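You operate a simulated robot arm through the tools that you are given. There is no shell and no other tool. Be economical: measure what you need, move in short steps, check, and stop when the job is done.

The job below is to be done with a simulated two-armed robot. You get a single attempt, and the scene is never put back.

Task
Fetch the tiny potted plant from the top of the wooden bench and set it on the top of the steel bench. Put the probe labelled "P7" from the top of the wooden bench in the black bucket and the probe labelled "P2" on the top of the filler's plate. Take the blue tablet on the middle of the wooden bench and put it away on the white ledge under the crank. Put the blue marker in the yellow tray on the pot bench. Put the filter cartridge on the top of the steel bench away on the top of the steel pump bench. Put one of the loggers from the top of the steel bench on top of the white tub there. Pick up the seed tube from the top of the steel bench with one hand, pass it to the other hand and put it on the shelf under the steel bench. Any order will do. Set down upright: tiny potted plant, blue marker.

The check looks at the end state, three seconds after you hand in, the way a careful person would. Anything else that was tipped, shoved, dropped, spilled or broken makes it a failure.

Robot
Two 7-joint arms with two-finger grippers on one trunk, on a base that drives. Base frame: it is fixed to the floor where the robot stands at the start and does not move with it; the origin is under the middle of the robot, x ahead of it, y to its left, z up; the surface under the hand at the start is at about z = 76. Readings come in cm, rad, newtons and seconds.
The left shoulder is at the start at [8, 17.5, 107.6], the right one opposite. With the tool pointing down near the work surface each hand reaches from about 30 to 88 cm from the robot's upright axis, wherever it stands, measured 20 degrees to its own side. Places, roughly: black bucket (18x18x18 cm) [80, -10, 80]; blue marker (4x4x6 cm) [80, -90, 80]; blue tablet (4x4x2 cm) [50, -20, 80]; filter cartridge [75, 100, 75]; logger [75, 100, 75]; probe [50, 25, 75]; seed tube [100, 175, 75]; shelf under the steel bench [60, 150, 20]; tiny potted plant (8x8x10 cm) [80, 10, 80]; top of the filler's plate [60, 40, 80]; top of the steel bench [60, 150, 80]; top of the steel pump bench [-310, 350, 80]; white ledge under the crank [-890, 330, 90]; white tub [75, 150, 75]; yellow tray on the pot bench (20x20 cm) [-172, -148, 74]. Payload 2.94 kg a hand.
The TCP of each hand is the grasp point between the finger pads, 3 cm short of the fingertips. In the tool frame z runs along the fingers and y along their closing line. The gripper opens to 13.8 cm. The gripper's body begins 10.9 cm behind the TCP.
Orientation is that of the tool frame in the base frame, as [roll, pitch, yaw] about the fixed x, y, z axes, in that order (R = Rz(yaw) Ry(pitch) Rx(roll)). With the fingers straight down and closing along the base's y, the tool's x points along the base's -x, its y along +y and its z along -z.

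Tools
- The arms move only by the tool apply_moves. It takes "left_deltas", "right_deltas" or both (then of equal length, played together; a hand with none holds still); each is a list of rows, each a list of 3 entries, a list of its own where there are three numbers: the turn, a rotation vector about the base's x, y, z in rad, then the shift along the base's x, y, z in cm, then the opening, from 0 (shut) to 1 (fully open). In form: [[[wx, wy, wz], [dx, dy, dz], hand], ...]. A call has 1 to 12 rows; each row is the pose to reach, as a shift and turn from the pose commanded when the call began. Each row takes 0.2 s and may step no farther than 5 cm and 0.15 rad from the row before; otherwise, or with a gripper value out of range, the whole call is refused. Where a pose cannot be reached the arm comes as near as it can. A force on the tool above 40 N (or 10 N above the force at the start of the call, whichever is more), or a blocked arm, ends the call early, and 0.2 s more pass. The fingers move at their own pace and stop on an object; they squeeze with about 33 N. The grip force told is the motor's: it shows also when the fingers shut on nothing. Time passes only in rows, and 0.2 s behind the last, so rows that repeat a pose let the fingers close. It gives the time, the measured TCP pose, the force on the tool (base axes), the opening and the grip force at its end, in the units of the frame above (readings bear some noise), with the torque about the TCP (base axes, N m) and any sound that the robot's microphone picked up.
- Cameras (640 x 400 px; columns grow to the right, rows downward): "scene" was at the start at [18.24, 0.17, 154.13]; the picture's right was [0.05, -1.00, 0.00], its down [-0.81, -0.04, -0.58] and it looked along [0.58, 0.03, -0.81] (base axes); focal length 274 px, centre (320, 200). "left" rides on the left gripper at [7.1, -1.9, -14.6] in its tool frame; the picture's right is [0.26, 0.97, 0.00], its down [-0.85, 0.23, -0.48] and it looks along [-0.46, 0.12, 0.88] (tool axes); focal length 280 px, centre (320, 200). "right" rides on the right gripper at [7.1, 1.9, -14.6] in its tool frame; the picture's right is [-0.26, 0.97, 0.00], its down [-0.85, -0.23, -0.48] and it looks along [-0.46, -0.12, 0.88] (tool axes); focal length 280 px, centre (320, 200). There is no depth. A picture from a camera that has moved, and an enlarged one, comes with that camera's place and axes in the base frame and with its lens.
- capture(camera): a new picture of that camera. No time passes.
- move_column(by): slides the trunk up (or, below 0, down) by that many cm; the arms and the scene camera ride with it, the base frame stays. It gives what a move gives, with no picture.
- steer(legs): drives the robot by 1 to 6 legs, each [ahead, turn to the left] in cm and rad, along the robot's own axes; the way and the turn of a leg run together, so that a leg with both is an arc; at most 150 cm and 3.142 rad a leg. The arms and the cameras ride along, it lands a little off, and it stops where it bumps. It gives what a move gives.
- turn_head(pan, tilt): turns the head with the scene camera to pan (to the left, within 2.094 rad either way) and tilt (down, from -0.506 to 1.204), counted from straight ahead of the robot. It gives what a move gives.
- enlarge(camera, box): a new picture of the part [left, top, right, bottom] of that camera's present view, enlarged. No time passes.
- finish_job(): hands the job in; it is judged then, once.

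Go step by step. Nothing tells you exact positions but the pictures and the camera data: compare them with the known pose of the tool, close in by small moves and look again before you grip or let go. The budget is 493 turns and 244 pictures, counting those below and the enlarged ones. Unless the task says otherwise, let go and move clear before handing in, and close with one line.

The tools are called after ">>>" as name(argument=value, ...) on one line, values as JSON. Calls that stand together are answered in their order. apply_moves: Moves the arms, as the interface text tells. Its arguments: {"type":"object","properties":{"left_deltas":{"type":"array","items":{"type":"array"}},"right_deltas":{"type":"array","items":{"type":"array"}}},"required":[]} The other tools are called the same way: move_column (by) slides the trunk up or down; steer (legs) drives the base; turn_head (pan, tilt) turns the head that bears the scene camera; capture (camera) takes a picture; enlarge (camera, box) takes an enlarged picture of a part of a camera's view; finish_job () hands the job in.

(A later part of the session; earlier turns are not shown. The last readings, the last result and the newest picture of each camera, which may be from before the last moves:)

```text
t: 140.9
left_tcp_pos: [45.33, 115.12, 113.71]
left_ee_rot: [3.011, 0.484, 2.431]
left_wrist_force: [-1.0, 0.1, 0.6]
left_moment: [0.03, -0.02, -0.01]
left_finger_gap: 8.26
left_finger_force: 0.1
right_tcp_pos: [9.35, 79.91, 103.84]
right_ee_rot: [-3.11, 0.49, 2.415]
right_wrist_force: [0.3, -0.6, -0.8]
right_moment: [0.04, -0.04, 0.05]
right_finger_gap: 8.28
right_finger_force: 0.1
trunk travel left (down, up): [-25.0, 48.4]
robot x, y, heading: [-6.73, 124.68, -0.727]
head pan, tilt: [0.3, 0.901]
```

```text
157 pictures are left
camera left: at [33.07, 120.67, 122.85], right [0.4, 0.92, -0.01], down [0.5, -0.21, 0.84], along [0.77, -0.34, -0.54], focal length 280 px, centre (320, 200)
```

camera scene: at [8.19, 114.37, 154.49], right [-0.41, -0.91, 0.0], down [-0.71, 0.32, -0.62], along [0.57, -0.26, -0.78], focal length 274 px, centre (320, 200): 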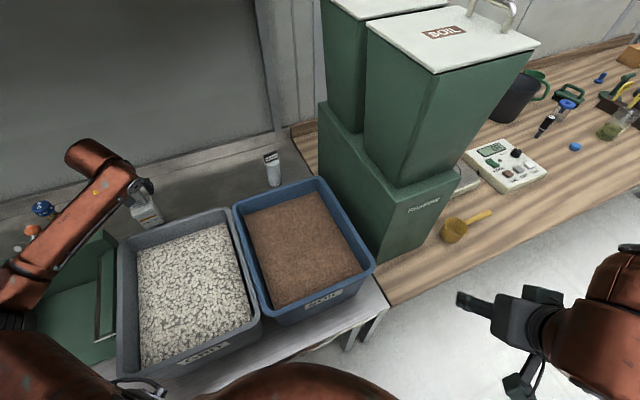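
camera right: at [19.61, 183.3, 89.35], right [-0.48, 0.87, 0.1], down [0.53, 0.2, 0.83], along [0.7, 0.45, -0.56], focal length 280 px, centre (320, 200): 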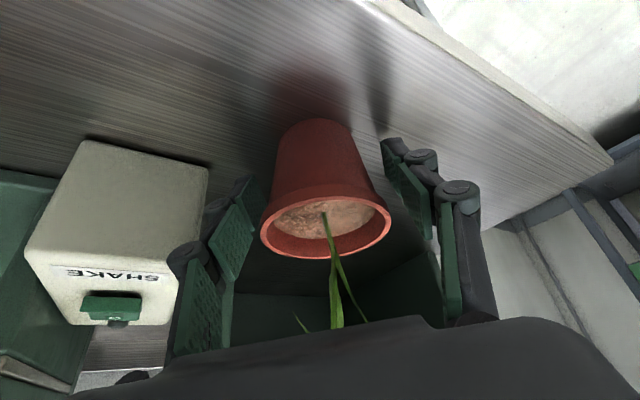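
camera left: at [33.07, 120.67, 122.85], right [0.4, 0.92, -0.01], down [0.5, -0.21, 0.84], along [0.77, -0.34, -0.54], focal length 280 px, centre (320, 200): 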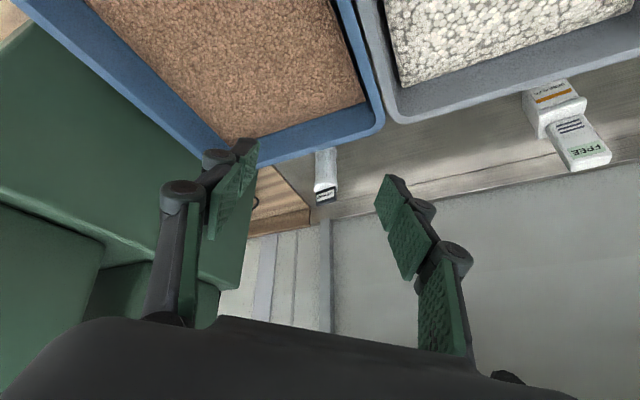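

>>> steer(legs=[[-32, 0], [0, 1.5], [25, 0], [0, -0.35]])

>>> turn_head(pan=-0.25, tilt=0.8)

>>> capture(camera="scene")

>>> capture(camera="right")

```text
t: 149.3
left_tcp_pos: [13.45, 210.29, 113.68]
left_ee_rot: [3.011, 0.485, -2.638]
left_wrist_force: [0.4, -0.5, 0.5]
left_moment: [0.01, 0.03, 0.01]
left_finger_gap: 8.27
left_finger_force: 0.0
right_tcp_pos: [33.81, 164.3, 103.75]
right_ee_rot: [-3.111, 0.489, -2.657]
right_wrist_force: [-0.3, -0.6, 0.7]
right_moment: [0.03, 0.0, 0.03]
right_finger_gap: 8.27
right_finger_force: 0.0
trunk travel left (down, up): [-25.0, 48.4]
robot x, y, heading: [-14.08, 164.7, 0.492]
head pan, tilt: [0.3, 0.901]
```

```text
t: 150.2
left_tcp_pos: [13.56, 210.47, 113.55]
left_ee_rot: [3.011, 0.486, -2.64]
left_wrist_force: [0.2, 0.2, 0.2]
left_moment: [-0.03, -0.04, -0.01]
left_finger_gap: 8.27
left_finger_force: 0.1
right_tcp_pos: [33.99, 164.33, 103.84]
right_ee_rot: [-3.11, 0.491, -2.658]
right_wrist_force: [-0.6, -0.1, 0.4]
right_moment: [0.01, -0.04, 0.04]
right_finger_gap: 8.27
right_finger_force: 0.0
trunk travel left (down, up): [-25.0, 48.4]
robot x, y, heading: [-14.24, 164.64, 0.491]
head pan, tilt: [-0.25, 0.799]
```

```text
156 pictures are left
camera scene: at [3.47, 171.64, 155.29], right [0.24, -0.97, 0.0], down [-0.7, -0.17, -0.7], along [0.68, 0.16, -0.72], focal length 274 px, centre (320, 200)
```

scene: 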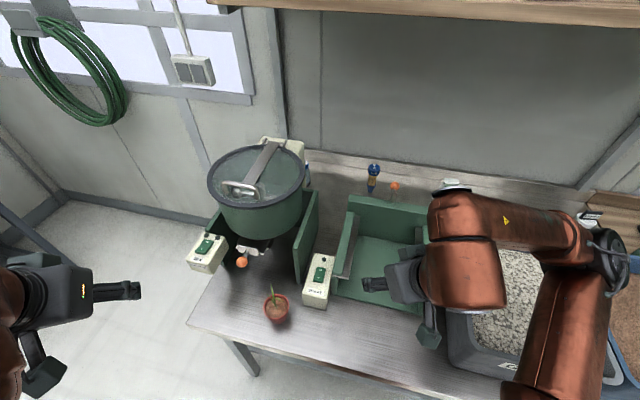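

```text
155 pictures are left
camera right: at [21.25, 160.41, 113.27], right [-0.23, 0.97, 0.1], down [0.56, 0.05, 0.83], along [0.79, 0.24, -0.56], focal length 280 px, centre (320, 200)
```

right: 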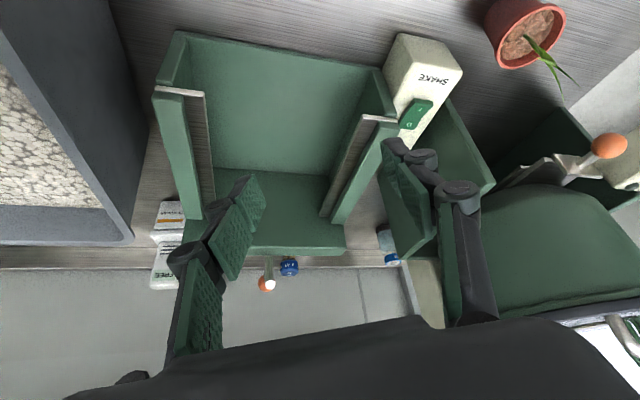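

>>> steer(legs=[[10, 0]])

>>> move_column(by=-7)

>>> capture(camera="scene")

>>> capture(camera="right")

```text
t: 151.4
left_tcp_pos: [22.62, 215.2, 113.47]
left_ee_rot: [3.011, 0.484, -2.641]
left_wrist_force: [1.2, 1.0, -0.9]
left_moment: [0.01, 0.06, -0.01]
left_finger_gap: 8.29
left_finger_force: 0.0
right_tcp_pos: [42.89, 169.01, 103.74]
right_ee_rot: [-3.108, 0.487, -2.66]
right_wrist_force: [0.7, 1.5, 0.4]
right_moment: [-0.03, 0.06, 0.02]
right_finger_gap: 8.3
right_finger_force: 0.1
trunk travel left (down, up): [-25.0, 48.4]
robot x, y, heading: [-5.16, 169.49, 0.486]
head pan, tilt: [-0.25, 0.799]
```

```text
t: 152.5
left_tcp_pos: [22.5, 215.12, 106.77]
left_ee_rot: [3.011, 0.486, -2.642]
left_wrist_force: [0.4, 1.3, -0.5]
left_moment: [-0.02, -0.01, 0.02]
left_finger_gap: 8.31
left_finger_force: 0.1
right_tcp_pos: [42.63, 168.98, 96.9]
right_ee_rot: [-3.108, 0.492, -2.66]
right_wrist_force: [0.1, 0.2, -0.3]
right_moment: [0.02, -0.04, 0.0]
right_finger_gap: 8.29
right_finger_force: 0.1
trunk travel left (down, up): [-18.0, 55.4]
robot x, y, heading: [-5.2, 169.35, 0.486]
head pan, tilt: [-0.25, 0.799]
```

```text
154 pictures are left
camera scene: at [17.38, 178.95, 147.84], right [0.23, -0.97, 0.0], down [-0.7, -0.17, -0.7], along [0.68, 0.16, -0.72], focal length 274 px, centre (320, 200)
```

scene: 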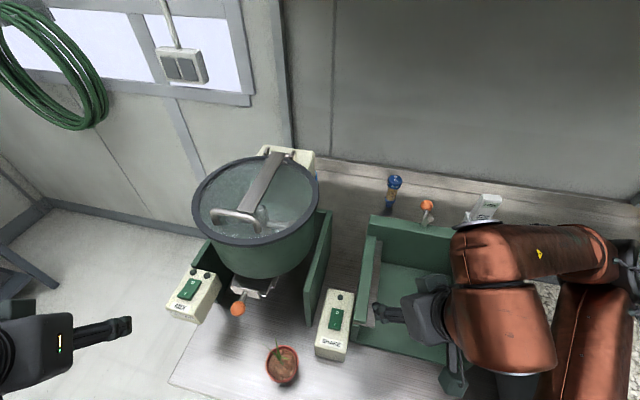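

```text
153 pictures are left
camera right: at [30.04, 165.01, 106.34], right [-0.23, 0.97, 0.1], down [0.56, 0.05, 0.83], along [0.8, 0.24, -0.55], focal length 280 px, centre (320, 200)
```

right: 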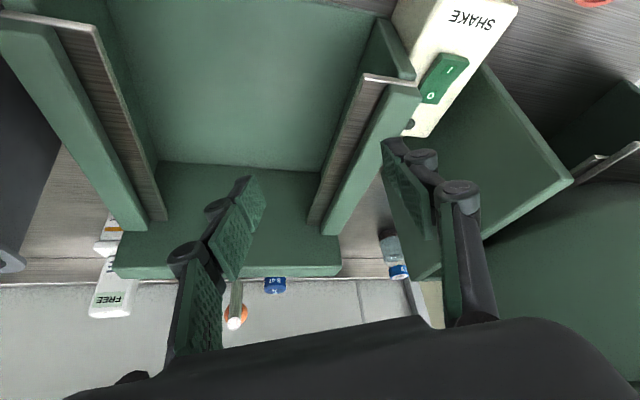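

>>> apply_moves(right_deltas=[[[0, 0, -0.03], [1, 0, 4.5], 0.5], [[0, 0, -0.06], [4, 0, 8], 0.5], [[0, 0, -0.09], [8.5, 0, 9.5], 0.5], [[0, 0, -0.12], [13, 0.3, 10], 0.5], [[0, 0, -0.15], [17.8, 0.5, 10], 0.5], [[0, 0, -0.18], [22.6, 0.6, 10], 0.5], [[0, 0, -0.21], [27.4, 0.6, 10], 0.5], [[0, 0, -0.235], [32, 0.4, 9], 0.5], [[0, 0, -0.235], [36, 0.2, 6.5], 0.5], [[0, 0, -0.235], [39, 0.2, 2.5], 0.5], [[0, 0, -0.235], [40.5, 0.2, -1.5], 0.5], [[0, 0, -0.235], [40.5, 0.2, -1.5], 0.5]])

>>> capture(camera="right")

>>> capture(camera="scene")

```text
t: 155.1
left_tcp_pos: [22.38, 215.22, 106.74]
left_ee_rot: [3.012, 0.484, -2.641]
left_wrist_force: [0.8, -0.9, -0.3]
left_moment: [0.0, 0.01, 0.0]
left_finger_gap: 8.29
left_finger_force: 0.0
right_tcp_pos: [83.21, 169.39, 95.03]
right_ee_rot: [-3.108, 0.49, -2.893]
right_wrist_force: [-0.3, 0.7, 0.4]
right_moment: [0.0, -0.01, -0.02]
right_finger_gap: 6.92
right_finger_force: 0.1
trunk travel left (down, up): [-18.0, 55.4]
robot x, y, heading: [-5.06, 169.6, 0.482]
head pan, tilt: [-0.25, 0.799]
```

```text
152 pictures are left
camera right: at [70.09, 168.55, 104.47], right [0.0, 1.0, 0.1], down [0.56, -0.08, 0.83], along [0.83, 0.05, -0.56], focal length 280 px, centre (320, 200)
```

right: 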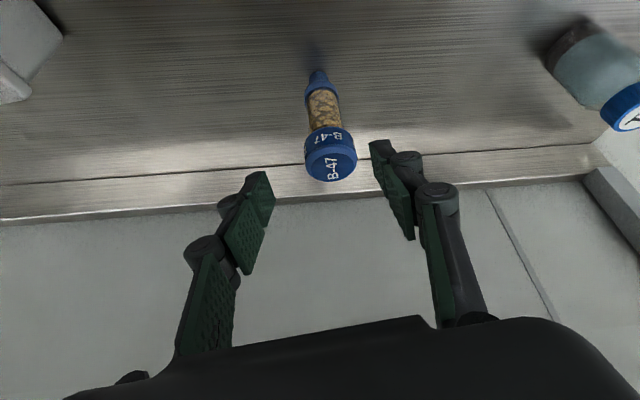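

```text
151 pictures are left
camera scene: at [17.45, 179.03, 147.81], right [0.23, -0.97, 0.0], down [-0.7, -0.17, -0.7], along [0.68, 0.16, -0.72], focal length 274 px, centre (320, 200)
```

scene: 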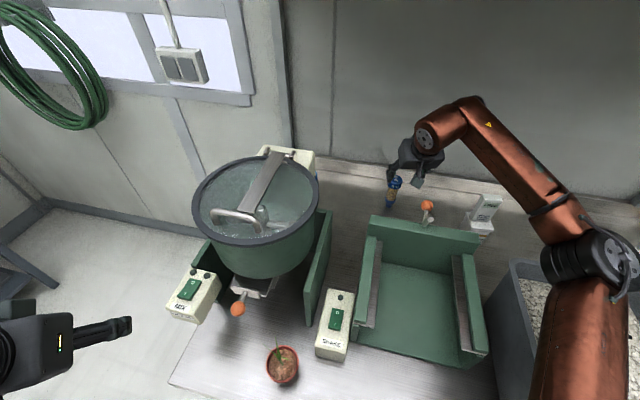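

>>> apply_moves(right_deltas=[[[0, 0, 0], [1.6, 0.5, -3.4], 0.5], [[0, 0, 0], [3.2, 1, -6.8], 0.5], [[0, 0, 0], [4.8, 1.6, -10], 0.5], [[0, 0, 0], [4.8, 1.6, -10], 0.5]])

>>> capture(camera="right")

```text
t: 156.1
left_tcp_pos: [22.38, 214.98, 106.74]
left_ee_rot: [3.012, 0.485, -2.64]
left_wrist_force: [-0.3, 0.0, -0.1]
left_moment: [0.01, 0.02, 0.01]
left_finger_gap: 8.26
left_finger_force: 0.0
right_tcp_pos: [87.98, 170.85, 85.4]
right_ee_rot: [-3.108, 0.491, -2.893]
right_wrist_force: [0.9, -0.8, 1.1]
right_moment: [0.01, -0.02, -0.01]
right_finger_gap: 6.91
right_finger_force: 0.1
trunk travel left (down, up): [-18.0, 55.4]
robot x, y, heading: [-5.3, 169.36, 0.49]
head pan, tilt: [-0.25, 0.799]
```

```text
150 pictures are left
camera right: at [74.82, 169.96, 94.8], right [0.0, 1.0, 0.1], down [0.56, -0.08, 0.83], along [0.83, 0.05, -0.56], focal length 280 px, centre (320, 200)
```

right: 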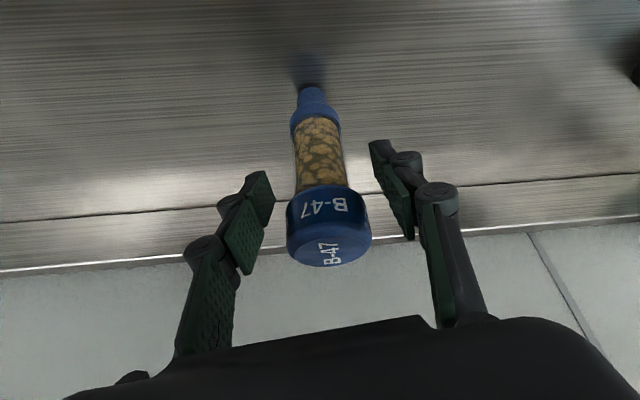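

>>> apply_moves(right_deltas=[[[0, 0, 0], [0, 0, 0], 0], [[0, 0, 0], [0, 0, 0], 0], [[0, 0, 0], [0, 0, 0], 0], [[0, 0, 0], [0, 0, 0], 0], [[0, 0, 0], [0, 0, 0], 0], [[0, 0, 0], [0, 0, 2], 0], [[0, 0, 0], [0, 0, 5], 0]])

>>> capture(camera="right")

```text
t: 157.7
left_tcp_pos: [22.55, 215.13, 106.7]
left_ee_rot: [3.011, 0.486, -2.641]
left_wrist_force: [-0.3, 0.2, -0.4]
left_moment: [-0.01, -0.02, 0.02]
left_finger_gap: 8.27
left_finger_force: 0.0
right_tcp_pos: [88.06, 170.55, 90.44]
right_ee_rot: [-3.109, 0.49, -2.893]
right_wrist_force: [-0.6, -0.2, -0.7]
right_moment: [0.04, -0.01, 0.0]
right_finger_gap: 4.2
right_finger_force: 33.0
trunk travel left (down, up): [-18.0, 55.4]
robot x, y, heading: [-5.18, 169.36, 0.488]
head pan, tilt: [-0.25, 0.799]
```

```text
149 pictures are left
camera right: at [74.82, 169.74, 99.84], right [0.0, 1.0, 0.1], down [0.56, -0.08, 0.83], along [0.83, 0.05, -0.56], focal length 280 px, centre (320, 200)
```

right: 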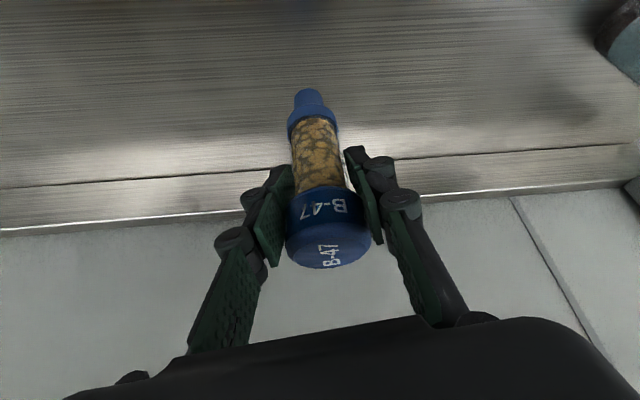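

>>> apply_moves(right_deltas=[[[0, 0, 0], [-2.5, 0.3, 4], 0], [[0, 0, 0], [-5, 0.6, 8], 0], [[0, 0, 0], [-8, 0.8, 12], 0], [[0, 0, 0], [-11, 1, 15.5], 0], [[0, 0, 0], [-14.5, 1, 18.5], 0], [[0, 0, 0], [-19, 1, 19.5], 0], [[0, 0, 0], [-23.8, 1, 20], 0], [[0, 0, 0.06], [-28.6, 1, 20], 0], [[0, 0, 0.12], [-33.4, 0, 20], 0], [[0, 0, 0.18], [-38, -1, 20], 0], [[0, 0, 0.24], [-42.5, -2, 20], 0]])

>>> capture(camera="right")

>>> capture(camera="scene")

```text
t: 160.1
left_tcp_pos: [22.26, 215.07, 106.68]
left_ee_rot: [3.009, 0.486, -2.64]
left_wrist_force: [0.7, -1.1, 0.1]
left_moment: [-0.03, 0.01, 0.0]
left_finger_gap: 8.28
left_finger_force: 0.1
right_tcp_pos: [45.55, 168.5, 110.24]
right_ee_rot: [-3.108, 0.489, -2.652]
right_wrist_force: [-0.5, 0.9, -0.7]
right_moment: [-0.01, -0.04, 0.03]
right_finger_gap: 4.2
right_finger_force: 33.0
trunk travel left (down, up): [-18.0, 55.4]
robot x, y, heading: [-5.32, 169.52, 0.487]
head pan, tilt: [-0.25, 0.799]
```

```text
148 pictures are left
camera right: at [32.92, 164.67, 119.54], right [-0.24, 0.97, 0.1], down [0.56, 0.05, 0.83], along [0.79, 0.25, -0.56], focal length 280 px, centre (320, 200)
```

right: 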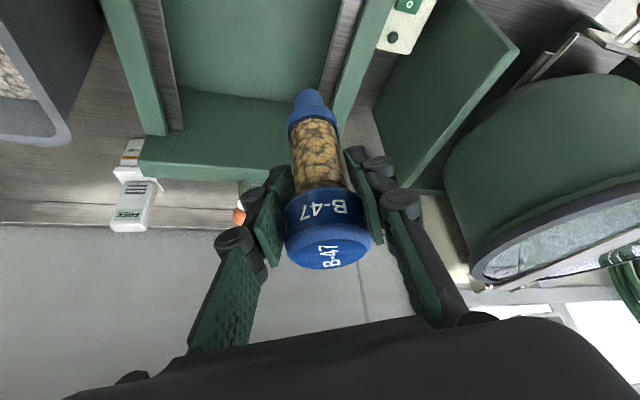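

```text
147 pictures are left
camera scene: at [17.42, 178.99, 147.82], right [0.23, -0.97, 0.0], down [-0.7, -0.17, -0.7], along [0.68, 0.16, -0.72], focal length 274 px, centre (320, 200)
```

scene: 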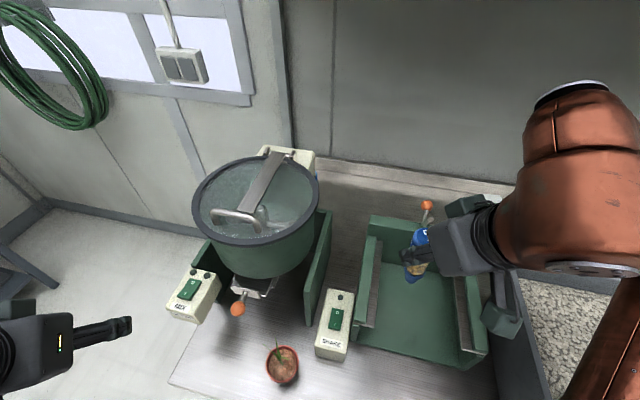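

Tube held by the right hand. I back off into the aisle, and face straight to hand it over.

>>> steer(legs=[[-40, 0], [0, -0.487]])

>>> move_column(by=7)

>>> turn_head(pan=0, tilt=0.8)

>>> capture(camera="scene")

```text
t: 164.0
left_tcp_pos: [4.01, 178.26, 106.68]
left_ee_rot: [3.012, 0.487, -3.113]
left_wrist_force: [0.2, 0.6, 1.3]
left_moment: [0.03, 0.05, -0.03]
left_finger_gap: 8.28
left_finger_force: 0.1
right_tcp_pos: [3.45, 126.35, 110.1]
right_ee_rot: [-3.111, 0.491, -3.129]
right_wrist_force: [1.0, -0.2, -0.4]
right_moment: [0.04, 0.03, 0.0]
right_finger_gap: 4.17
right_finger_force: 33.5
trunk travel left (down, up): [-18.0, 55.4]
robot x, y, heading: [-41.12, 150.44, 0.013]
head pan, tilt: [-0.25, 0.799]
```

```text
t: 165.0
left_tcp_pos: [4.25, 178.41, 113.58]
left_ee_rot: [3.011, 0.484, -3.116]
left_wrist_force: [-0.7, 0.1, -0.2]
left_moment: [0.02, 0.02, 0.04]
left_finger_gap: 8.26
left_finger_force: 0.1
right_tcp_pos: [3.59, 126.51, 116.97]
right_ee_rot: [-3.109, 0.488, -3.128]
right_wrist_force: [0.5, 0.8, -2.1]
right_moment: [0.0, 0.02, 0.01]
right_finger_gap: 4.14
right_finger_force: 32.9
trunk travel left (down, up): [-25.0, 48.4]
robot x, y, heading: [-41.22, 150.35, 0.01]
head pan, tilt: [-0.25, 0.799]
```

```text
t: 165.8
left_tcp_pos: [3.99, 178.33, 113.7]
left_ee_rot: [3.01, 0.485, -3.114]
left_wrist_force: [0.3, 0.2, 0.2]
left_moment: [0.0, 0.01, 0.02]
left_finger_gap: 8.26
left_finger_force: 0.1
right_tcp_pos: [3.49, 126.53, 117.06]
right_ee_rot: [-3.11, 0.49, -3.129]
right_wrist_force: [1.4, -0.1, -1.0]
right_moment: [-0.01, 0.01, -0.03]
right_finger_gap: 4.17
right_finger_force: 33.7
trunk travel left (down, up): [-25.0, 48.4]
robot x, y, heading: [-41.23, 150.38, 0.013]
head pan, tilt: [0.0, 0.799]
```

```text
146 pictures are left
camera scene: at [-22.29, 150.4, 155.29], right [0.01, -1.0, 0.0], down [-0.72, -0.01, -0.7], along [0.7, 0.01, -0.72], focal length 274 px, centre (320, 200)
```

scene: 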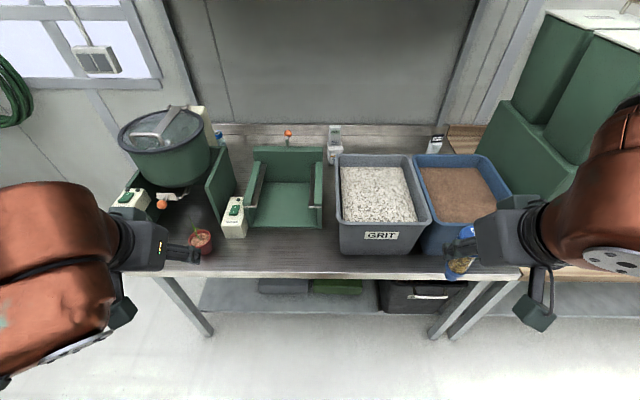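

>>> apply_moves(left_deltas=[[[0, 0, -0.14], [-0.4, -1.5, 0.3], 0.6], [[0, 0, -0.28], [-0.8, -3, 0.6], 0.6], [[0, 0, -0.42], [-1.2, -4.5, 1], 0.6], [[0, 0, -0.56], [-1.6, -6, 1.3], 0.6], [[0, 0, -0.7], [-2, -7.5, 1.6], 0.6], [[0, 0, -0.84], [-2.5, -9, 2], 0.6], [[0, 0, -0.98], [-3, -10.5, 2], 0.6], [[0, 0, -1.12], [-3.5, -12, 2], 0.6], [[0, 0, -1.26], [-4, -14, 2], 0.6], [[0, 0, -1.31], [-4, -15, 2], 0.6]], right_deltas=[[[0, 0, 0], [-0.2, 1.5, -0.5], 0], [[0, 0, 0], [-0.3, 3, -1], 0], [[0, 0, 0], [-0.5, 4.5, -1.5], 0], [[0, 0, 0], [-0.7, 6, -2], 0], [[0, 0, 0], [-0.9, 7.5, -2.5], 0], [[0, 0, 0], [-1, 9, -3], 0], [[0, 0, 0], [-1.2, 10.5, -3.5], 0], [[0, 0, 0], [-1.3, 12, -4], 0], [[0, 0, 0], [-1.5, 13.5, -4.5], 0], [[0, 0, 0], [-1.5, 15.5, -5], 0]])

>>> capture(camera="scene")

```text
t: 168.0
left_tcp_pos: [0.01, 163.48, 115.51]
left_ee_rot: [3.013, 0.485, 1.858]
left_wrist_force: [0.1, -0.2, -0.2]
left_moment: [-0.02, -0.02, -0.04]
left_finger_gap: 8.26
left_finger_force: 0.0
right_tcp_pos: [1.86, 142.08, 112.06]
right_ee_rot: [-3.108, 0.491, -3.127]
right_wrist_force: [0.4, 0.5, 0.3]
right_moment: [-0.03, -0.02, -0.03]
right_finger_gap: 4.19
right_finger_force: 32.8
trunk travel left (down, up): [-25.0, 48.4]
robot x, y, heading: [-40.94, 150.33, 0.01]
head pan, tilt: [0.0, 0.799]
```

```text
145 pictures are left
camera scene: at [-22.26, 150.52, 155.28], right [0.01, -1.0, 0.0], down [-0.72, -0.01, -0.7], along [0.7, 0.01, -0.72], focal length 274 px, centre (320, 200)
```

scene: 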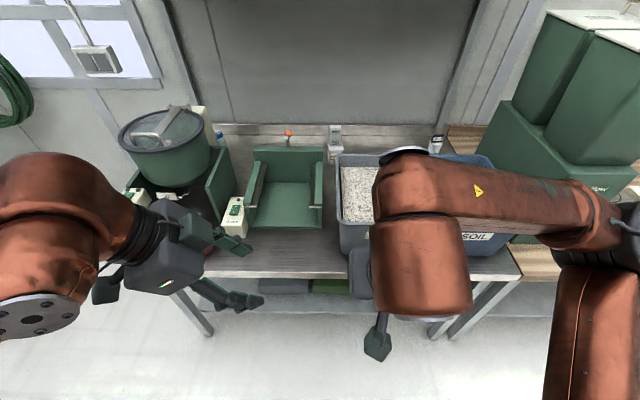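

>>> apply_moves(left_deltas=[[[-0.125, -0.037, 0], [-0.3, -0.6, -0.3], 0.6], [[-0.25, -0.074, 0], [-0.6, -1.2, -0.6], 0.6], [[-0.374, -0.111, 0], [-0.9, -1.8, -0.9], 0.6], [[-0.498, -0.148, 0], [-1.2, -2.4, -1.2], 0.6], [[-0.623, -0.185, 0], [-1.5, -3, -1.5], 0.6], [[-0.623, -0.185, 0], [-1.5, -3, -1.5], 0.6]])

>>> capture(camera="left")

>>> capture(camera="scene")

```text
t: 169.4
left_tcp_pos: [1.56, 161.93, 116.29]
left_ee_rot: [3.015, 1.137, 1.86]
left_wrist_force: [0.8, -0.4, -0.7]
left_moment: [-0.07, 0.03, -0.09]
left_finger_gap: 8.28
left_finger_force: 0.1
left hand out of reach, approached as far as the arm can: row 4, 5, 6
right_tcp_pos: [2.14, 142.06, 111.96]
right_ee_rot: [-3.11, 0.487, -3.127]
right_wrist_force: [0.4, 0.1, -0.8]
right_moment: [-0.04, 0.07, -0.03]
right_finger_gap: 4.17
right_finger_force: 33.0
trunk travel left (down, up): [-25.0, 48.4]
robot x, y, heading: [-41.44, 150.43, 0.013]
head pan, tilt: [0.0, 0.799]
```

```text
144 pictures are left
camera left: at [-6.43, 176.05, 115.76], right [0.85, 0.49, -0.19], down [0.13, 0.14, 0.98], along [0.5, -0.86, 0.06], focal length 280 px, centre (320, 200)
```

left: 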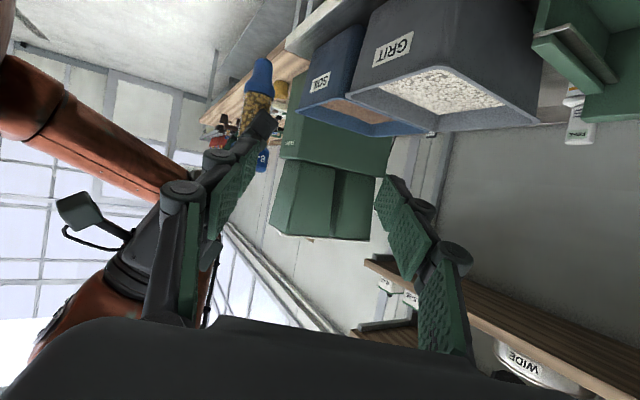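

```text
143 pictures are left
camera scene: at [-21.93, 150.58, 155.21], right [0.01, -1.0, 0.0], down [-0.72, -0.01, -0.7], along [0.7, 0.01, -0.72], focal length 274 px, centre (320, 200)
```

scene: 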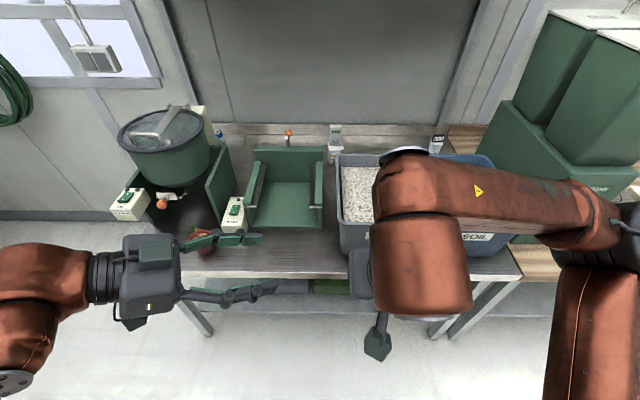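

>>> apply_moves(left_deltas=[[[0, 0, 0], [1.3, -3.5, -2], 0.6], [[0, 0, 0], [2.6, -6.9, -4], 0.6], [[0, 0, 0], [2.6, -6.9, -4], 0.6]], right_deltas=[[[0, 0, 0], [3, 0, 0], 0], [[0, 0, 0], [6, 0, 0], 0], [[0, 0, 0], [6, 0, 0], 0]])

>>> capture(camera="left")

>>> capture(camera="right")

```text
t: 170.4
left_tcp_pos: [4.15, 155.7, 108.78]
left_ee_rot: [-3.082, 1.097, 2.044]
left_wrist_force: [-0.3, 1.5, -0.4]
left_moment: [-0.05, -0.02, 0.0]
left_finger_gap: 8.28
left_finger_force: 0.2
left hand out of reach, approached as far as the arm can: row 1, 2
right_tcp_pos: [7.93, 142.36, 112.08]
right_ee_rot: [-3.105, 0.492, -3.128]
right_wrist_force: [-1.6, 1.0, -0.4]
right_moment: [-0.15, -0.05, -0.06]
right_finger_gap: 4.16
right_finger_force: 33.1
trunk travel left (down, up): [-25.0, 48.4]
robot x, y, heading: [-41.35, 150.51, 0.012]
head pan, tilt: [0.0, 0.799]
stopped in row 3 (left hand): the arm was blocked; the commanded pose is now the measured one
```

```text
142 pictures are left
camera left: at [-4.25, 169.7, 109.03], right [0.83, 0.5, -0.26], down [0.22, 0.14, 0.97], along [0.52, -0.85, 0.01], focal length 280 px, centre (320, 200)
```

left: 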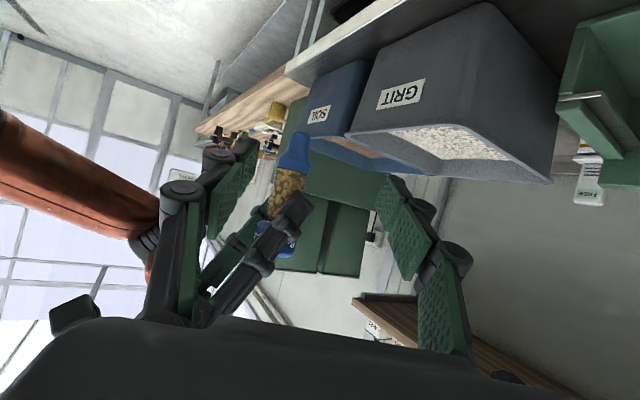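

```text
141 pictures are left
camera right: at [-5.17, 144.66, 121.49], right [0.23, 0.97, 0.09], down [0.52, -0.2, 0.83], along [0.82, -0.15, -0.55], focal length 280 px, centre (320, 200)
```

right: 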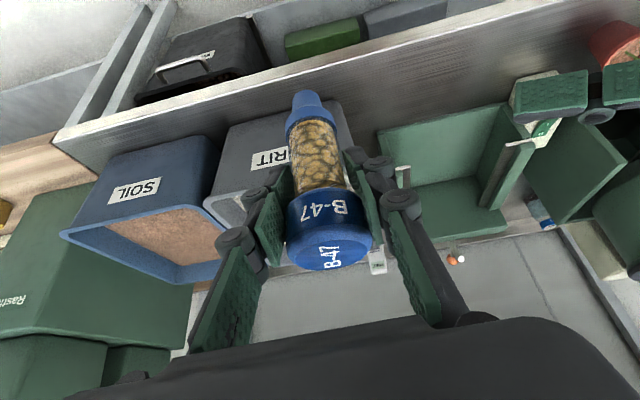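

The left arm is at its limit there, so I bring the tube with the right hand into the open left gripper, along the left tool's axis.

>>> apply_moves(right_deltas=[[[0, 0, 0], [1.9, 2.2, -3.7], 0], [[0, 0, 0], [0.5, 5, -2.1], 0], [[0, 0, 0], [-0.9, 7.8, -0.5], 0], [[0, 0, 0], [-0.9, 7.8, -0.5], 0]])

>>> capture(camera="left")

>>> capture(camera="right")

```text
t: 171.4
left_tcp_pos: [4.36, 155.32, 108.66]
left_ee_rot: [-3.085, 1.096, 2.042]
left_wrist_force: [0.8, -0.8, -0.1]
left_moment: [-0.01, 0.03, 0.02]
left_finger_gap: 8.28
left_finger_force: 0.0
right_tcp_pos: [6.79, 149.71, 111.13]
right_ee_rot: [-3.11, 0.488, -3.132]
right_wrist_force: [-0.8, 0.0, -0.2]
right_moment: [0.04, 0.01, 0.02]
right_finger_gap: 4.14
right_finger_force: 32.6
trunk travel left (down, up): [-25.0, 48.4]
robot x, y, heading: [-41.38, 150.5, 0.012]
head pan, tilt: [0.0, 0.799]
```

```text
140 pictures are left
camera left: at [-4.0, 169.28, 109.04], right [0.83, 0.5, -0.26], down [0.22, 0.14, 0.97], along [0.52, -0.86, 0.0], focal length 280 px, centre (320, 200)
```

left: 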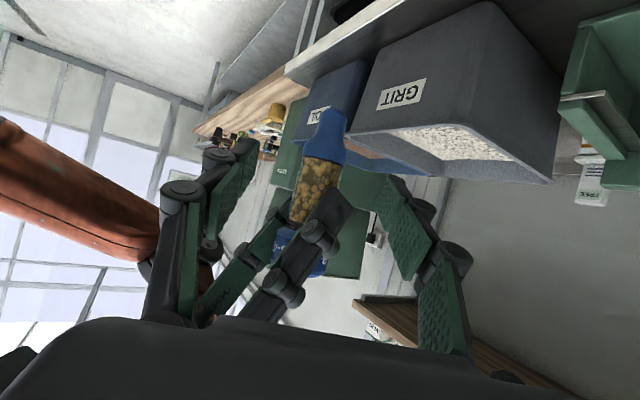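

```text
139 pictures are left
camera right: at [-6.08, 152.07, 120.59], right [0.24, 0.97, 0.1], down [0.52, -0.21, 0.83], along [0.82, -0.14, -0.56], focal length 280 px, centre (320, 200)
```

right: 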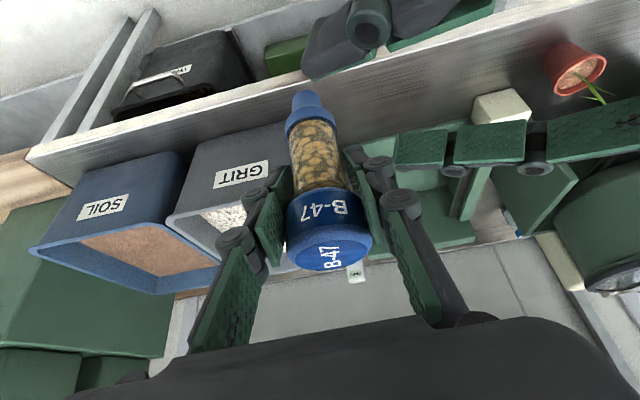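

>>> apply_moves(right_deltas=[[[0, 0, 0], [-1.2, 2.8, 1.8], 0], [[0, 0, 0], [-2.4, 5.6, 3.6], 0], [[0, 0, 0], [-2.4, 5.6, 3.6], 0]])

>>> capture(camera="left")

>>> capture(camera="right")

```text
t: 172.2
left_tcp_pos: [4.37, 155.3, 108.59]
left_ee_rot: [-3.084, 1.094, 2.043]
left_wrist_force: [-0.1, 0.4, 0.3]
left_moment: [0.0, -0.01, 0.04]
left_finger_gap: 8.29
left_finger_force: 0.1
right_tcp_pos: [4.63, 155.11, 114.92]
right_ee_rot: [-3.109, 0.489, -3.131]
right_wrist_force: [0.2, -0.4, -0.1]
right_moment: [-0.01, -0.03, 0.02]
right_finger_gap: 4.15
right_finger_force: 32.6
trunk travel left (down, up): [-25.0, 48.4]
robot x, y, heading: [-41.41, 150.72, 0.016]
head pan, tilt: [0.0, 0.799]
```

```text
138 pictures are left
camera left: at [-3.98, 169.29, 109.02], right [0.83, 0.5, -0.26], down [0.22, 0.14, 0.97], along [0.52, -0.86, 0.0], focal length 280 px, centre (320, 200)
```

left: 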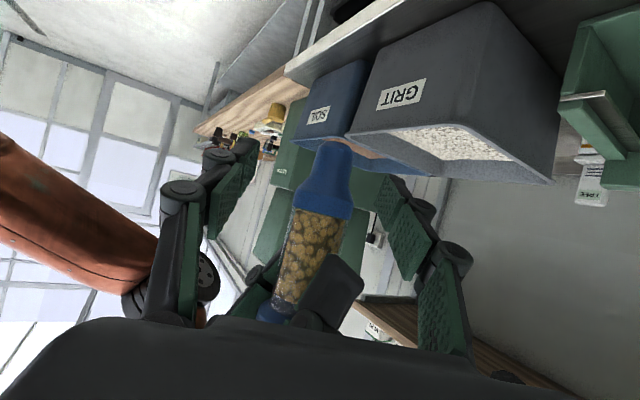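

```text
137 pictures are left
camera right: at [-8.4, 157.52, 124.33], right [0.24, 0.97, 0.09], down [0.53, -0.21, 0.82], along [0.82, -0.14, -0.56], focal length 280 px, centre (320, 200)
```

right: 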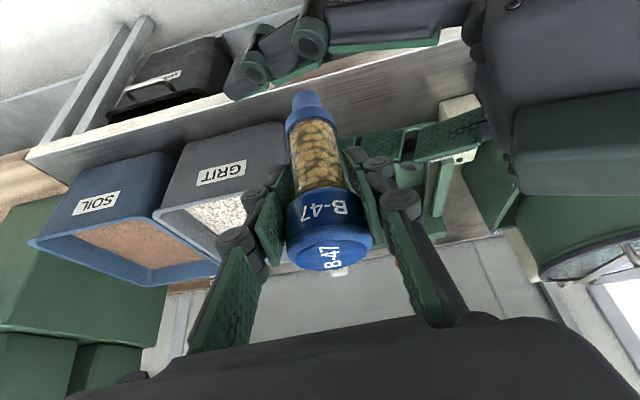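

>>> apply_moves(right_deltas=[[[0, 0, 0], [0, 0, -1], 0], [[0, 0, 0], [0, 0, -1], 0], [[0, 0, 0], [0, 0, -1], 0], [[0, 0, 0], [0, 0, -1], 0], [[0, 0, 0], [0, 0, -1], 0], [[0, 0, 0], [0, 0, -1], 0], [[0, 0, 0], [0, 0, -1], 0]], left_deltas=[[[0, 0, 0], [0, 0, 0], 0.6], [[0, 0, 0], [0, 0, 0], 0.4], [[0, 0, 0], [0, 0, 0], 0.3], [[0, 0, 0], [0, 0, 0], 0.2], [[0, 0, 0], [0, 0, 0], 0], [[0, 0, 0], [0, 0, 0], 0], [[0, 0, 0], [0, 0, 0], 0]])

>>> capture(camera="left")

>>> capture(camera="right")

```text
t: 173.8
left_tcp_pos: [4.35, 155.35, 108.74]
left_ee_rot: [-3.077, 1.095, 2.05]
left_wrist_force: [19.7, 13.9, -3.7]
left_moment: [-0.63, 0.98, 0.21]
left_finger_gap: 3.38
left_finger_force: 32.9
right_tcp_pos: [4.64, 155.23, 113.88]
right_ee_rot: [-3.106, 0.486, -3.13]
right_wrist_force: [-20.0, -13.8, 4.6]
right_moment: [-0.02, 0.1, -0.14]
right_finger_gap: 4.16
right_finger_force: 33.0
trunk travel left (down, up): [-25.0, 48.4]
robot x, y, heading: [-41.08, 150.62, 0.008]
head pan, tilt: [0.0, 0.799]
```

```text
136 pictures are left
camera left: at [-3.94, 169.38, 109.02], right [0.82, 0.5, -0.26], down [0.22, 0.14, 0.97], along [0.52, -0.85, 0.0], focal length 280 px, centre (320, 200)
```

left: 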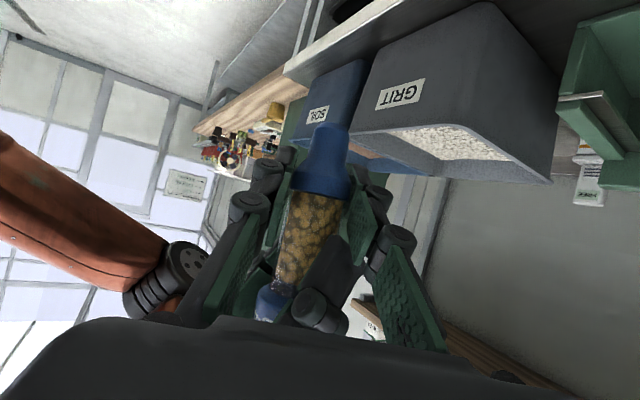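

```text
135 pictures are left
camera right: at [-8.43, 157.61, 123.31], right [0.24, 0.97, 0.09], down [0.53, -0.21, 0.83], along [0.82, -0.15, -0.56], focal length 280 px, centre (320, 200)
```

right: 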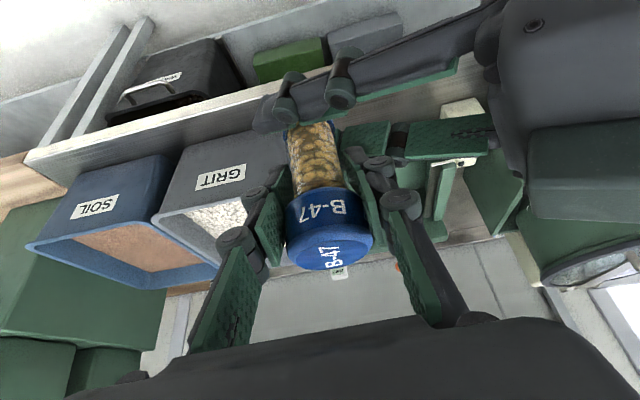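

>>> apply_moves(right_deltas=[[[0, 0, 0], [-0.3, -0.2, 0], 0], [[0, 0, 0], [-0.3, -0.2, 0], 0.35], [[0, 0, 0], [-0.3, -0.2, 0], 0.45], [[0, 0, 0], [-0.3, -0.2, 0], 0.45], [[0, 0, 0], [-0.3, -0.2, 0], 0.45]])

>>> capture(camera="right")

```text
t: 175.0
left_tcp_pos: [4.24, 155.41, 108.74]
left_ee_rot: [-3.084, 1.094, 2.041]
left_wrist_force: [0.1, 0.8, -2.2]
left_moment: [-0.05, 0.0, -0.01]
left_finger_gap: 3.4
left_finger_force: 32.8
right_tcp_pos: [4.41, 155.1, 113.93]
right_ee_rot: [-3.107, 0.488, -3.13]
right_wrist_force: [0.0, -1.4, 1.5]
right_moment: [0.04, -0.02, 0.01]
right_finger_gap: 6.35
right_finger_force: 0.0
trunk travel left (down, up): [-25.0, 48.4]
robot x, y, heading: [-41.48, 150.16, 0.014]
head pan, tilt: [0.0, 0.799]
```

```text
134 pictures are left
camera right: at [-8.64, 157.39, 123.39], right [0.24, 0.97, 0.1], down [0.52, -0.21, 0.83], along [0.82, -0.14, -0.56], focal length 280 px, centre (320, 200)
```

right: 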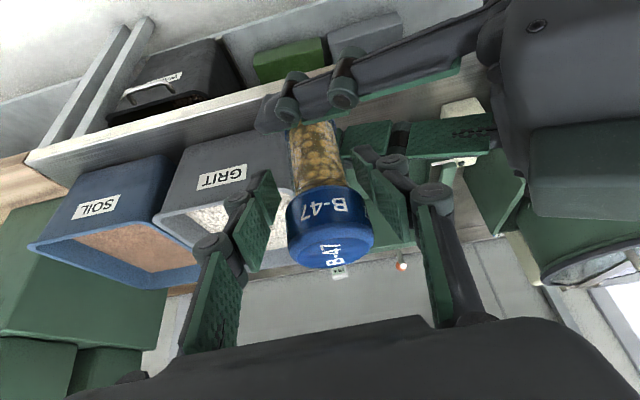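

>>> apply_moves(right_deltas=[[[0, 0, 0], [-1, -0.2, 2.5], 0.45], [[0, 0, 0], [-2.6, -0.5, 6.5], 0.45], [[0, 0, 0], [-4.2, -1, 10.5], 0.45], [[0, 0, 0], [-5, -5, 12], 0.45], [[0, 0, 0], [-5, -9.5, 12], 0.45], [[0, 0, 0], [-5, -14, 12], 0.45], [[0, 0, 0], [-4, -18.5, 11], 0.45], [[0, 0, 0], [-3, -23, 10], 0.45], [[0, 0, 0], [-2, -27, 9], 0.45], [[0, 0, 0], [-2, -30, 8], 0.45]])

>>> capture(camera="left")

>>> capture(camera="scene")

```text
t: 177.2
left_tcp_pos: [4.26, 155.12, 108.85]
left_ee_rot: [-3.085, 1.092, 2.04]
left_wrist_force: [0.2, -0.1, -0.4]
left_moment: [0.01, 0.0, 0.07]
left_finger_gap: 3.38
left_finger_force: 33.1
right_tcp_pos: [2.56, 125.14, 122.08]
right_ee_rot: [-3.108, 0.488, -3.131]
right_wrist_force: [0.1, 0.3, 0.0]
right_moment: [0.02, -0.01, 0.02]
right_finger_gap: 6.22
right_finger_force: 0.1
trunk travel left (down, up): [-25.0, 48.4]
robot x, y, heading: [-41.32, 150.29, 0.015]
head pan, tilt: [0.0, 0.799]
```

```text
133 pictures are left
camera left: at [-4.04, 169.23, 109.06], right [0.83, 0.5, -0.26], down [0.22, 0.13, 0.97], along [0.52, -0.86, 0.0], focal length 280 px, centre (320, 200)
```

left: 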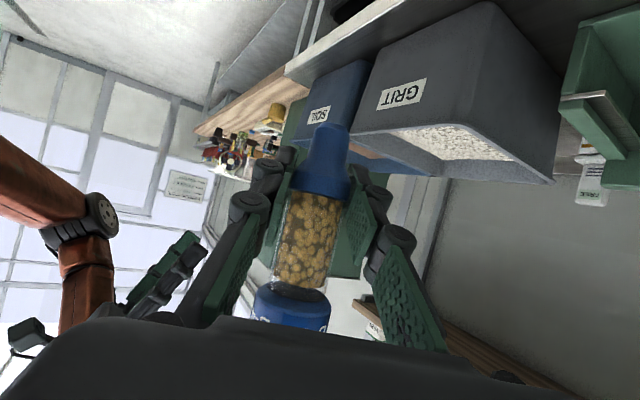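

```text
132 pictures are left
camera scene: at [-22.33, 150.28, 155.3], right [0.01, -1.0, 0.0], down [-0.72, -0.01, -0.7], along [0.7, 0.01, -0.72], focal length 274 px, centre (320, 200)
```

scene: 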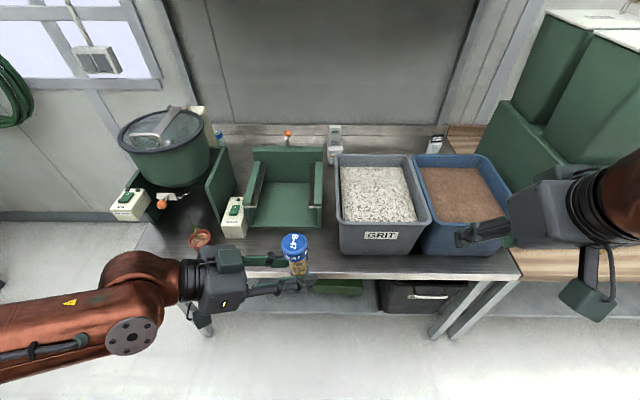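

>>> apply_moves(left_deltas=[[[0, 0, 0.13], [0, 2.5, 0], 0], [[0, 0, 0.26], [0, 5, 0], 0], [[0, 0, 0.39], [0, 7.5, 0], 0], [[0, 0, 0.52], [0, 10, 0], 0], [[0, 0, 0.65], [0, 12.5, 0], 0], [[0, 0, 0.78], [0, 15, 0], 0], [[0, 0, 0.91], [0, 17.5, 0], 0], [[0, 0, 1.04], [0, 20, 0], 0], [[0, 0, 1.09], [0, 20, 0], 0]])

>>> capture(camera="scene")

```text
t: 179.2
left_tcp_pos: [13.84, 189.52, 103.97]
left_ee_rot: [-2.986, 1.147, 3.104]
left_wrist_force: [0.0, -0.1, 0.4]
left_moment: [0.01, 0.04, 0.06]
left_finger_gap: 3.38
left_finger_force: 33.1
left hand out of reach, approached as far as the arm can: row 1, 2, 3, 4, 5, 6, 7, 8, 9
right_tcp_pos: [2.57, 125.18, 122.3]
right_ee_rot: [-3.109, 0.488, -3.131]
right_wrist_force: [-0.3, -0.3, -0.1]
right_moment: [-0.01, -0.01, 0.01]
right_finger_gap: 6.22
right_finger_force: 0.0
trunk travel left (down, up): [-25.0, 48.4]
robot x, y, heading: [-41.35, 150.46, 0.014]
head pan, tilt: [0.0, 0.799]
```

```text
131 pictures are left
camera scene: at [-22.36, 150.34, 155.3], right [0.01, -1.0, 0.0], down [-0.72, -0.01, -0.7], along [0.7, 0.01, -0.72], focal length 274 px, centre (320, 200)
```

scene: 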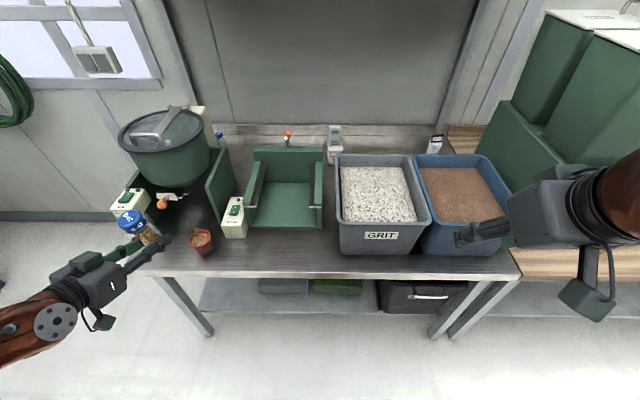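

>>> steer(legs=[[0, 0.3], [8, 0]])

>>> move_column(by=-24.5)

>>> capture(camera="scene")

>>> capture(camera="left")

```text
t: 181.2
left_tcp_pos: [8.22, 205.91, 103.85]
left_ee_rot: [-2.982, 1.143, -2.889]
left_wrist_force: [0.2, -0.3, -1.0]
left_moment: [0.01, 0.01, 0.0]
left_finger_gap: 3.39
left_finger_force: 32.7
right_tcp_pos: [15.65, 141.06, 122.21]
right_ee_rot: [-3.109, 0.487, -2.843]
right_wrist_force: [1.3, 0.7, -0.5]
right_moment: [0.01, 0.12, 0.05]
right_finger_gap: 6.2
right_finger_force: 0.1
trunk travel left (down, up): [-25.0, 48.4]
robot x, y, heading: [-33.64, 152.95, 0.302]
head pan, tilt: [0.0, 0.799]
```

```text
t: 183.7
left_tcp_pos: [14.59, 207.94, 64.56]
left_ee_rot: [-2.959, 0.834, -2.874]
left_wrist_force: [0.0, 0.7, -0.9]
left_moment: [0.05, -0.03, -0.01]
left_finger_gap: 3.39
left_finger_force: 33.0
right_tcp_pos: [15.19, 141.13, 97.73]
right_ee_rot: [-3.108, 0.489, -2.844]
right_wrist_force: [-0.2, -0.5, -0.5]
right_moment: [-0.01, -0.02, -0.01]
right_finger_gap: 6.18
right_finger_force: 0.1
trunk travel left (down, up): [-0.5, 72.9]
robot x, y, heading: [-33.86, 152.7, 0.293]
head pan, tilt: [0.0, 0.799]
```

```text
130 pictures are left
camera scene: at [7.11, 165.16, 127.1], right [0.29, -0.96, 0.0], down [-0.69, -0.21, -0.7], along [0.67, 0.21, -0.72], focal length 274 px, centre (320, 200)
```

scene: 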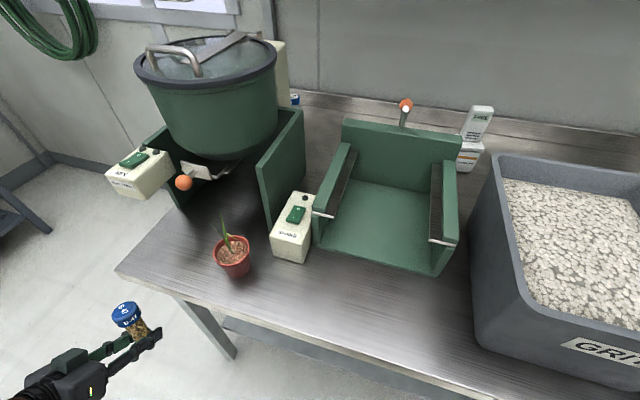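

```text
129 pictures are left
camera left: at [-0.49, 204.5, 68.9], right [-0.3, 0.9, -0.31], down [0.16, 0.37, 0.92], along [0.94, 0.22, -0.26], focal length 280 px, centre (320, 200)
```

left: 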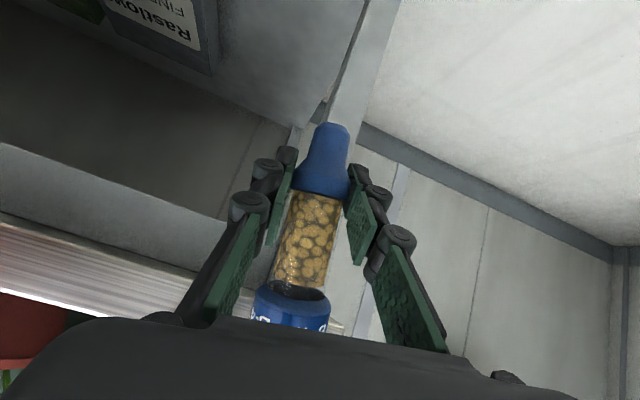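

>>> apply_moves(left_deltas=[[[0.02, -0.04, 0.02], [-0.4, -2, -4], 0], [[0.04, -0.08, 0.035], [-0.8, -4, -8], 0], [[0.06, -0.12, 0.05], [-1.2, -6, -12], 0], [[0.08, -0.16, 0.07], [-1.6, -8, -16], 0], [[0.1, -0.2, 0.09], [-2, -10, -20], 0], [[0.122, -0.235, 0.107], [-2.3, -12, -24], 0], [[0.122, -0.235, 0.107], [-2.6, -14, -28], 0], [[0.122, -0.235, 0.107], [-2.6, -14, -28], 0]])

>>> capture(camera="left")

>>> turn_head(pan=0.3, tilt=1.2)

>>> capture(camera="scene")

```text
t: 185.5
left_tcp_pos: [13.2, 198.92, 45.18]
left_ee_rot: [-3.048, 1.092, -2.837]
left_wrist_force: [-0.5, -0.6, -0.2]
left_moment: [-0.01, 0.01, 0.01]
left_finger_gap: 3.39
left_finger_force: 33.3
left hand out of reach, approached as far as the arm can: row 1, 2, 3, 5, 6, 7, 8
right_tcp_pos: [15.69, 141.17, 97.74]
right_ee_rot: [-3.109, 0.488, -2.845]
right_wrist_force: [-0.1, -0.5, -0.2]
right_moment: [-0.03, 0.0, -0.04]
right_finger_gap: 6.2
right_finger_force: 0.1
trunk travel left (down, up): [-0.5, 72.9]
robot x, y, heading: [-33.87, 152.9, 0.298]
head pan, tilt: [0.0, 0.799]
```

```text
128 pictures are left
camera left: at [-2.24, 193.5, 45.59], right [-0.33, 0.9, -0.27], down [-0.09, 0.26, 0.96], along [0.94, 0.34, 0.0], focal length 280 px, centre (320, 200)
```

left: 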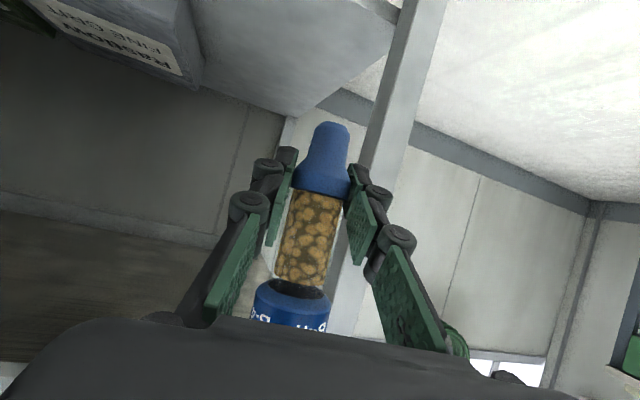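

```text
t: 186.4
left_tcp_pos: [13.03, 198.89, 45.29]
left_ee_rot: [-3.047, 1.092, -2.839]
left_wrist_force: [-0.9, -0.5, -0.8]
left_moment: [0.04, -0.02, -0.01]
left_finger_gap: 3.39
left_finger_force: 33.3
right_tcp_pos: [15.5, 141.24, 97.85]
right_ee_rot: [-3.108, 0.488, -2.842]
right_wrist_force: [0.8, -0.2, 0.2]
right_moment: [0.01, 0.03, -0.02]
right_finger_gap: 6.23
right_finger_force: 0.1
trunk travel left (down, up): [-0.5, 72.9]
robot x, y, heading: [-33.35, 152.82, 0.297]
head pan, tilt: [0.3, 1.201]
```

```text
127 pictures are left
camera scene: at [4.09, 165.96, 124.29], right [0.56, -0.83, 0.0], down [-0.77, -0.53, -0.36], along [0.3, 0.2, -0.93], focal length 274 px, centre (320, 200)
```

scene: 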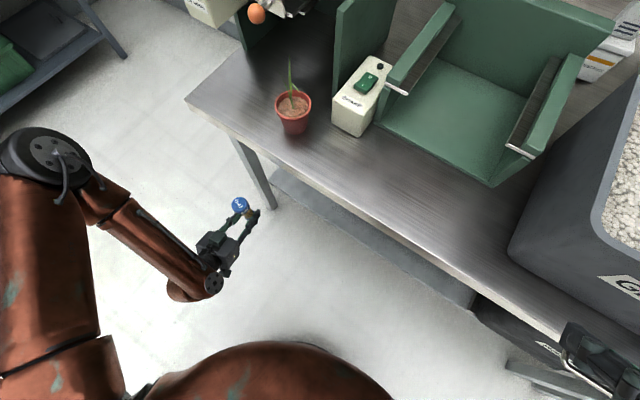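

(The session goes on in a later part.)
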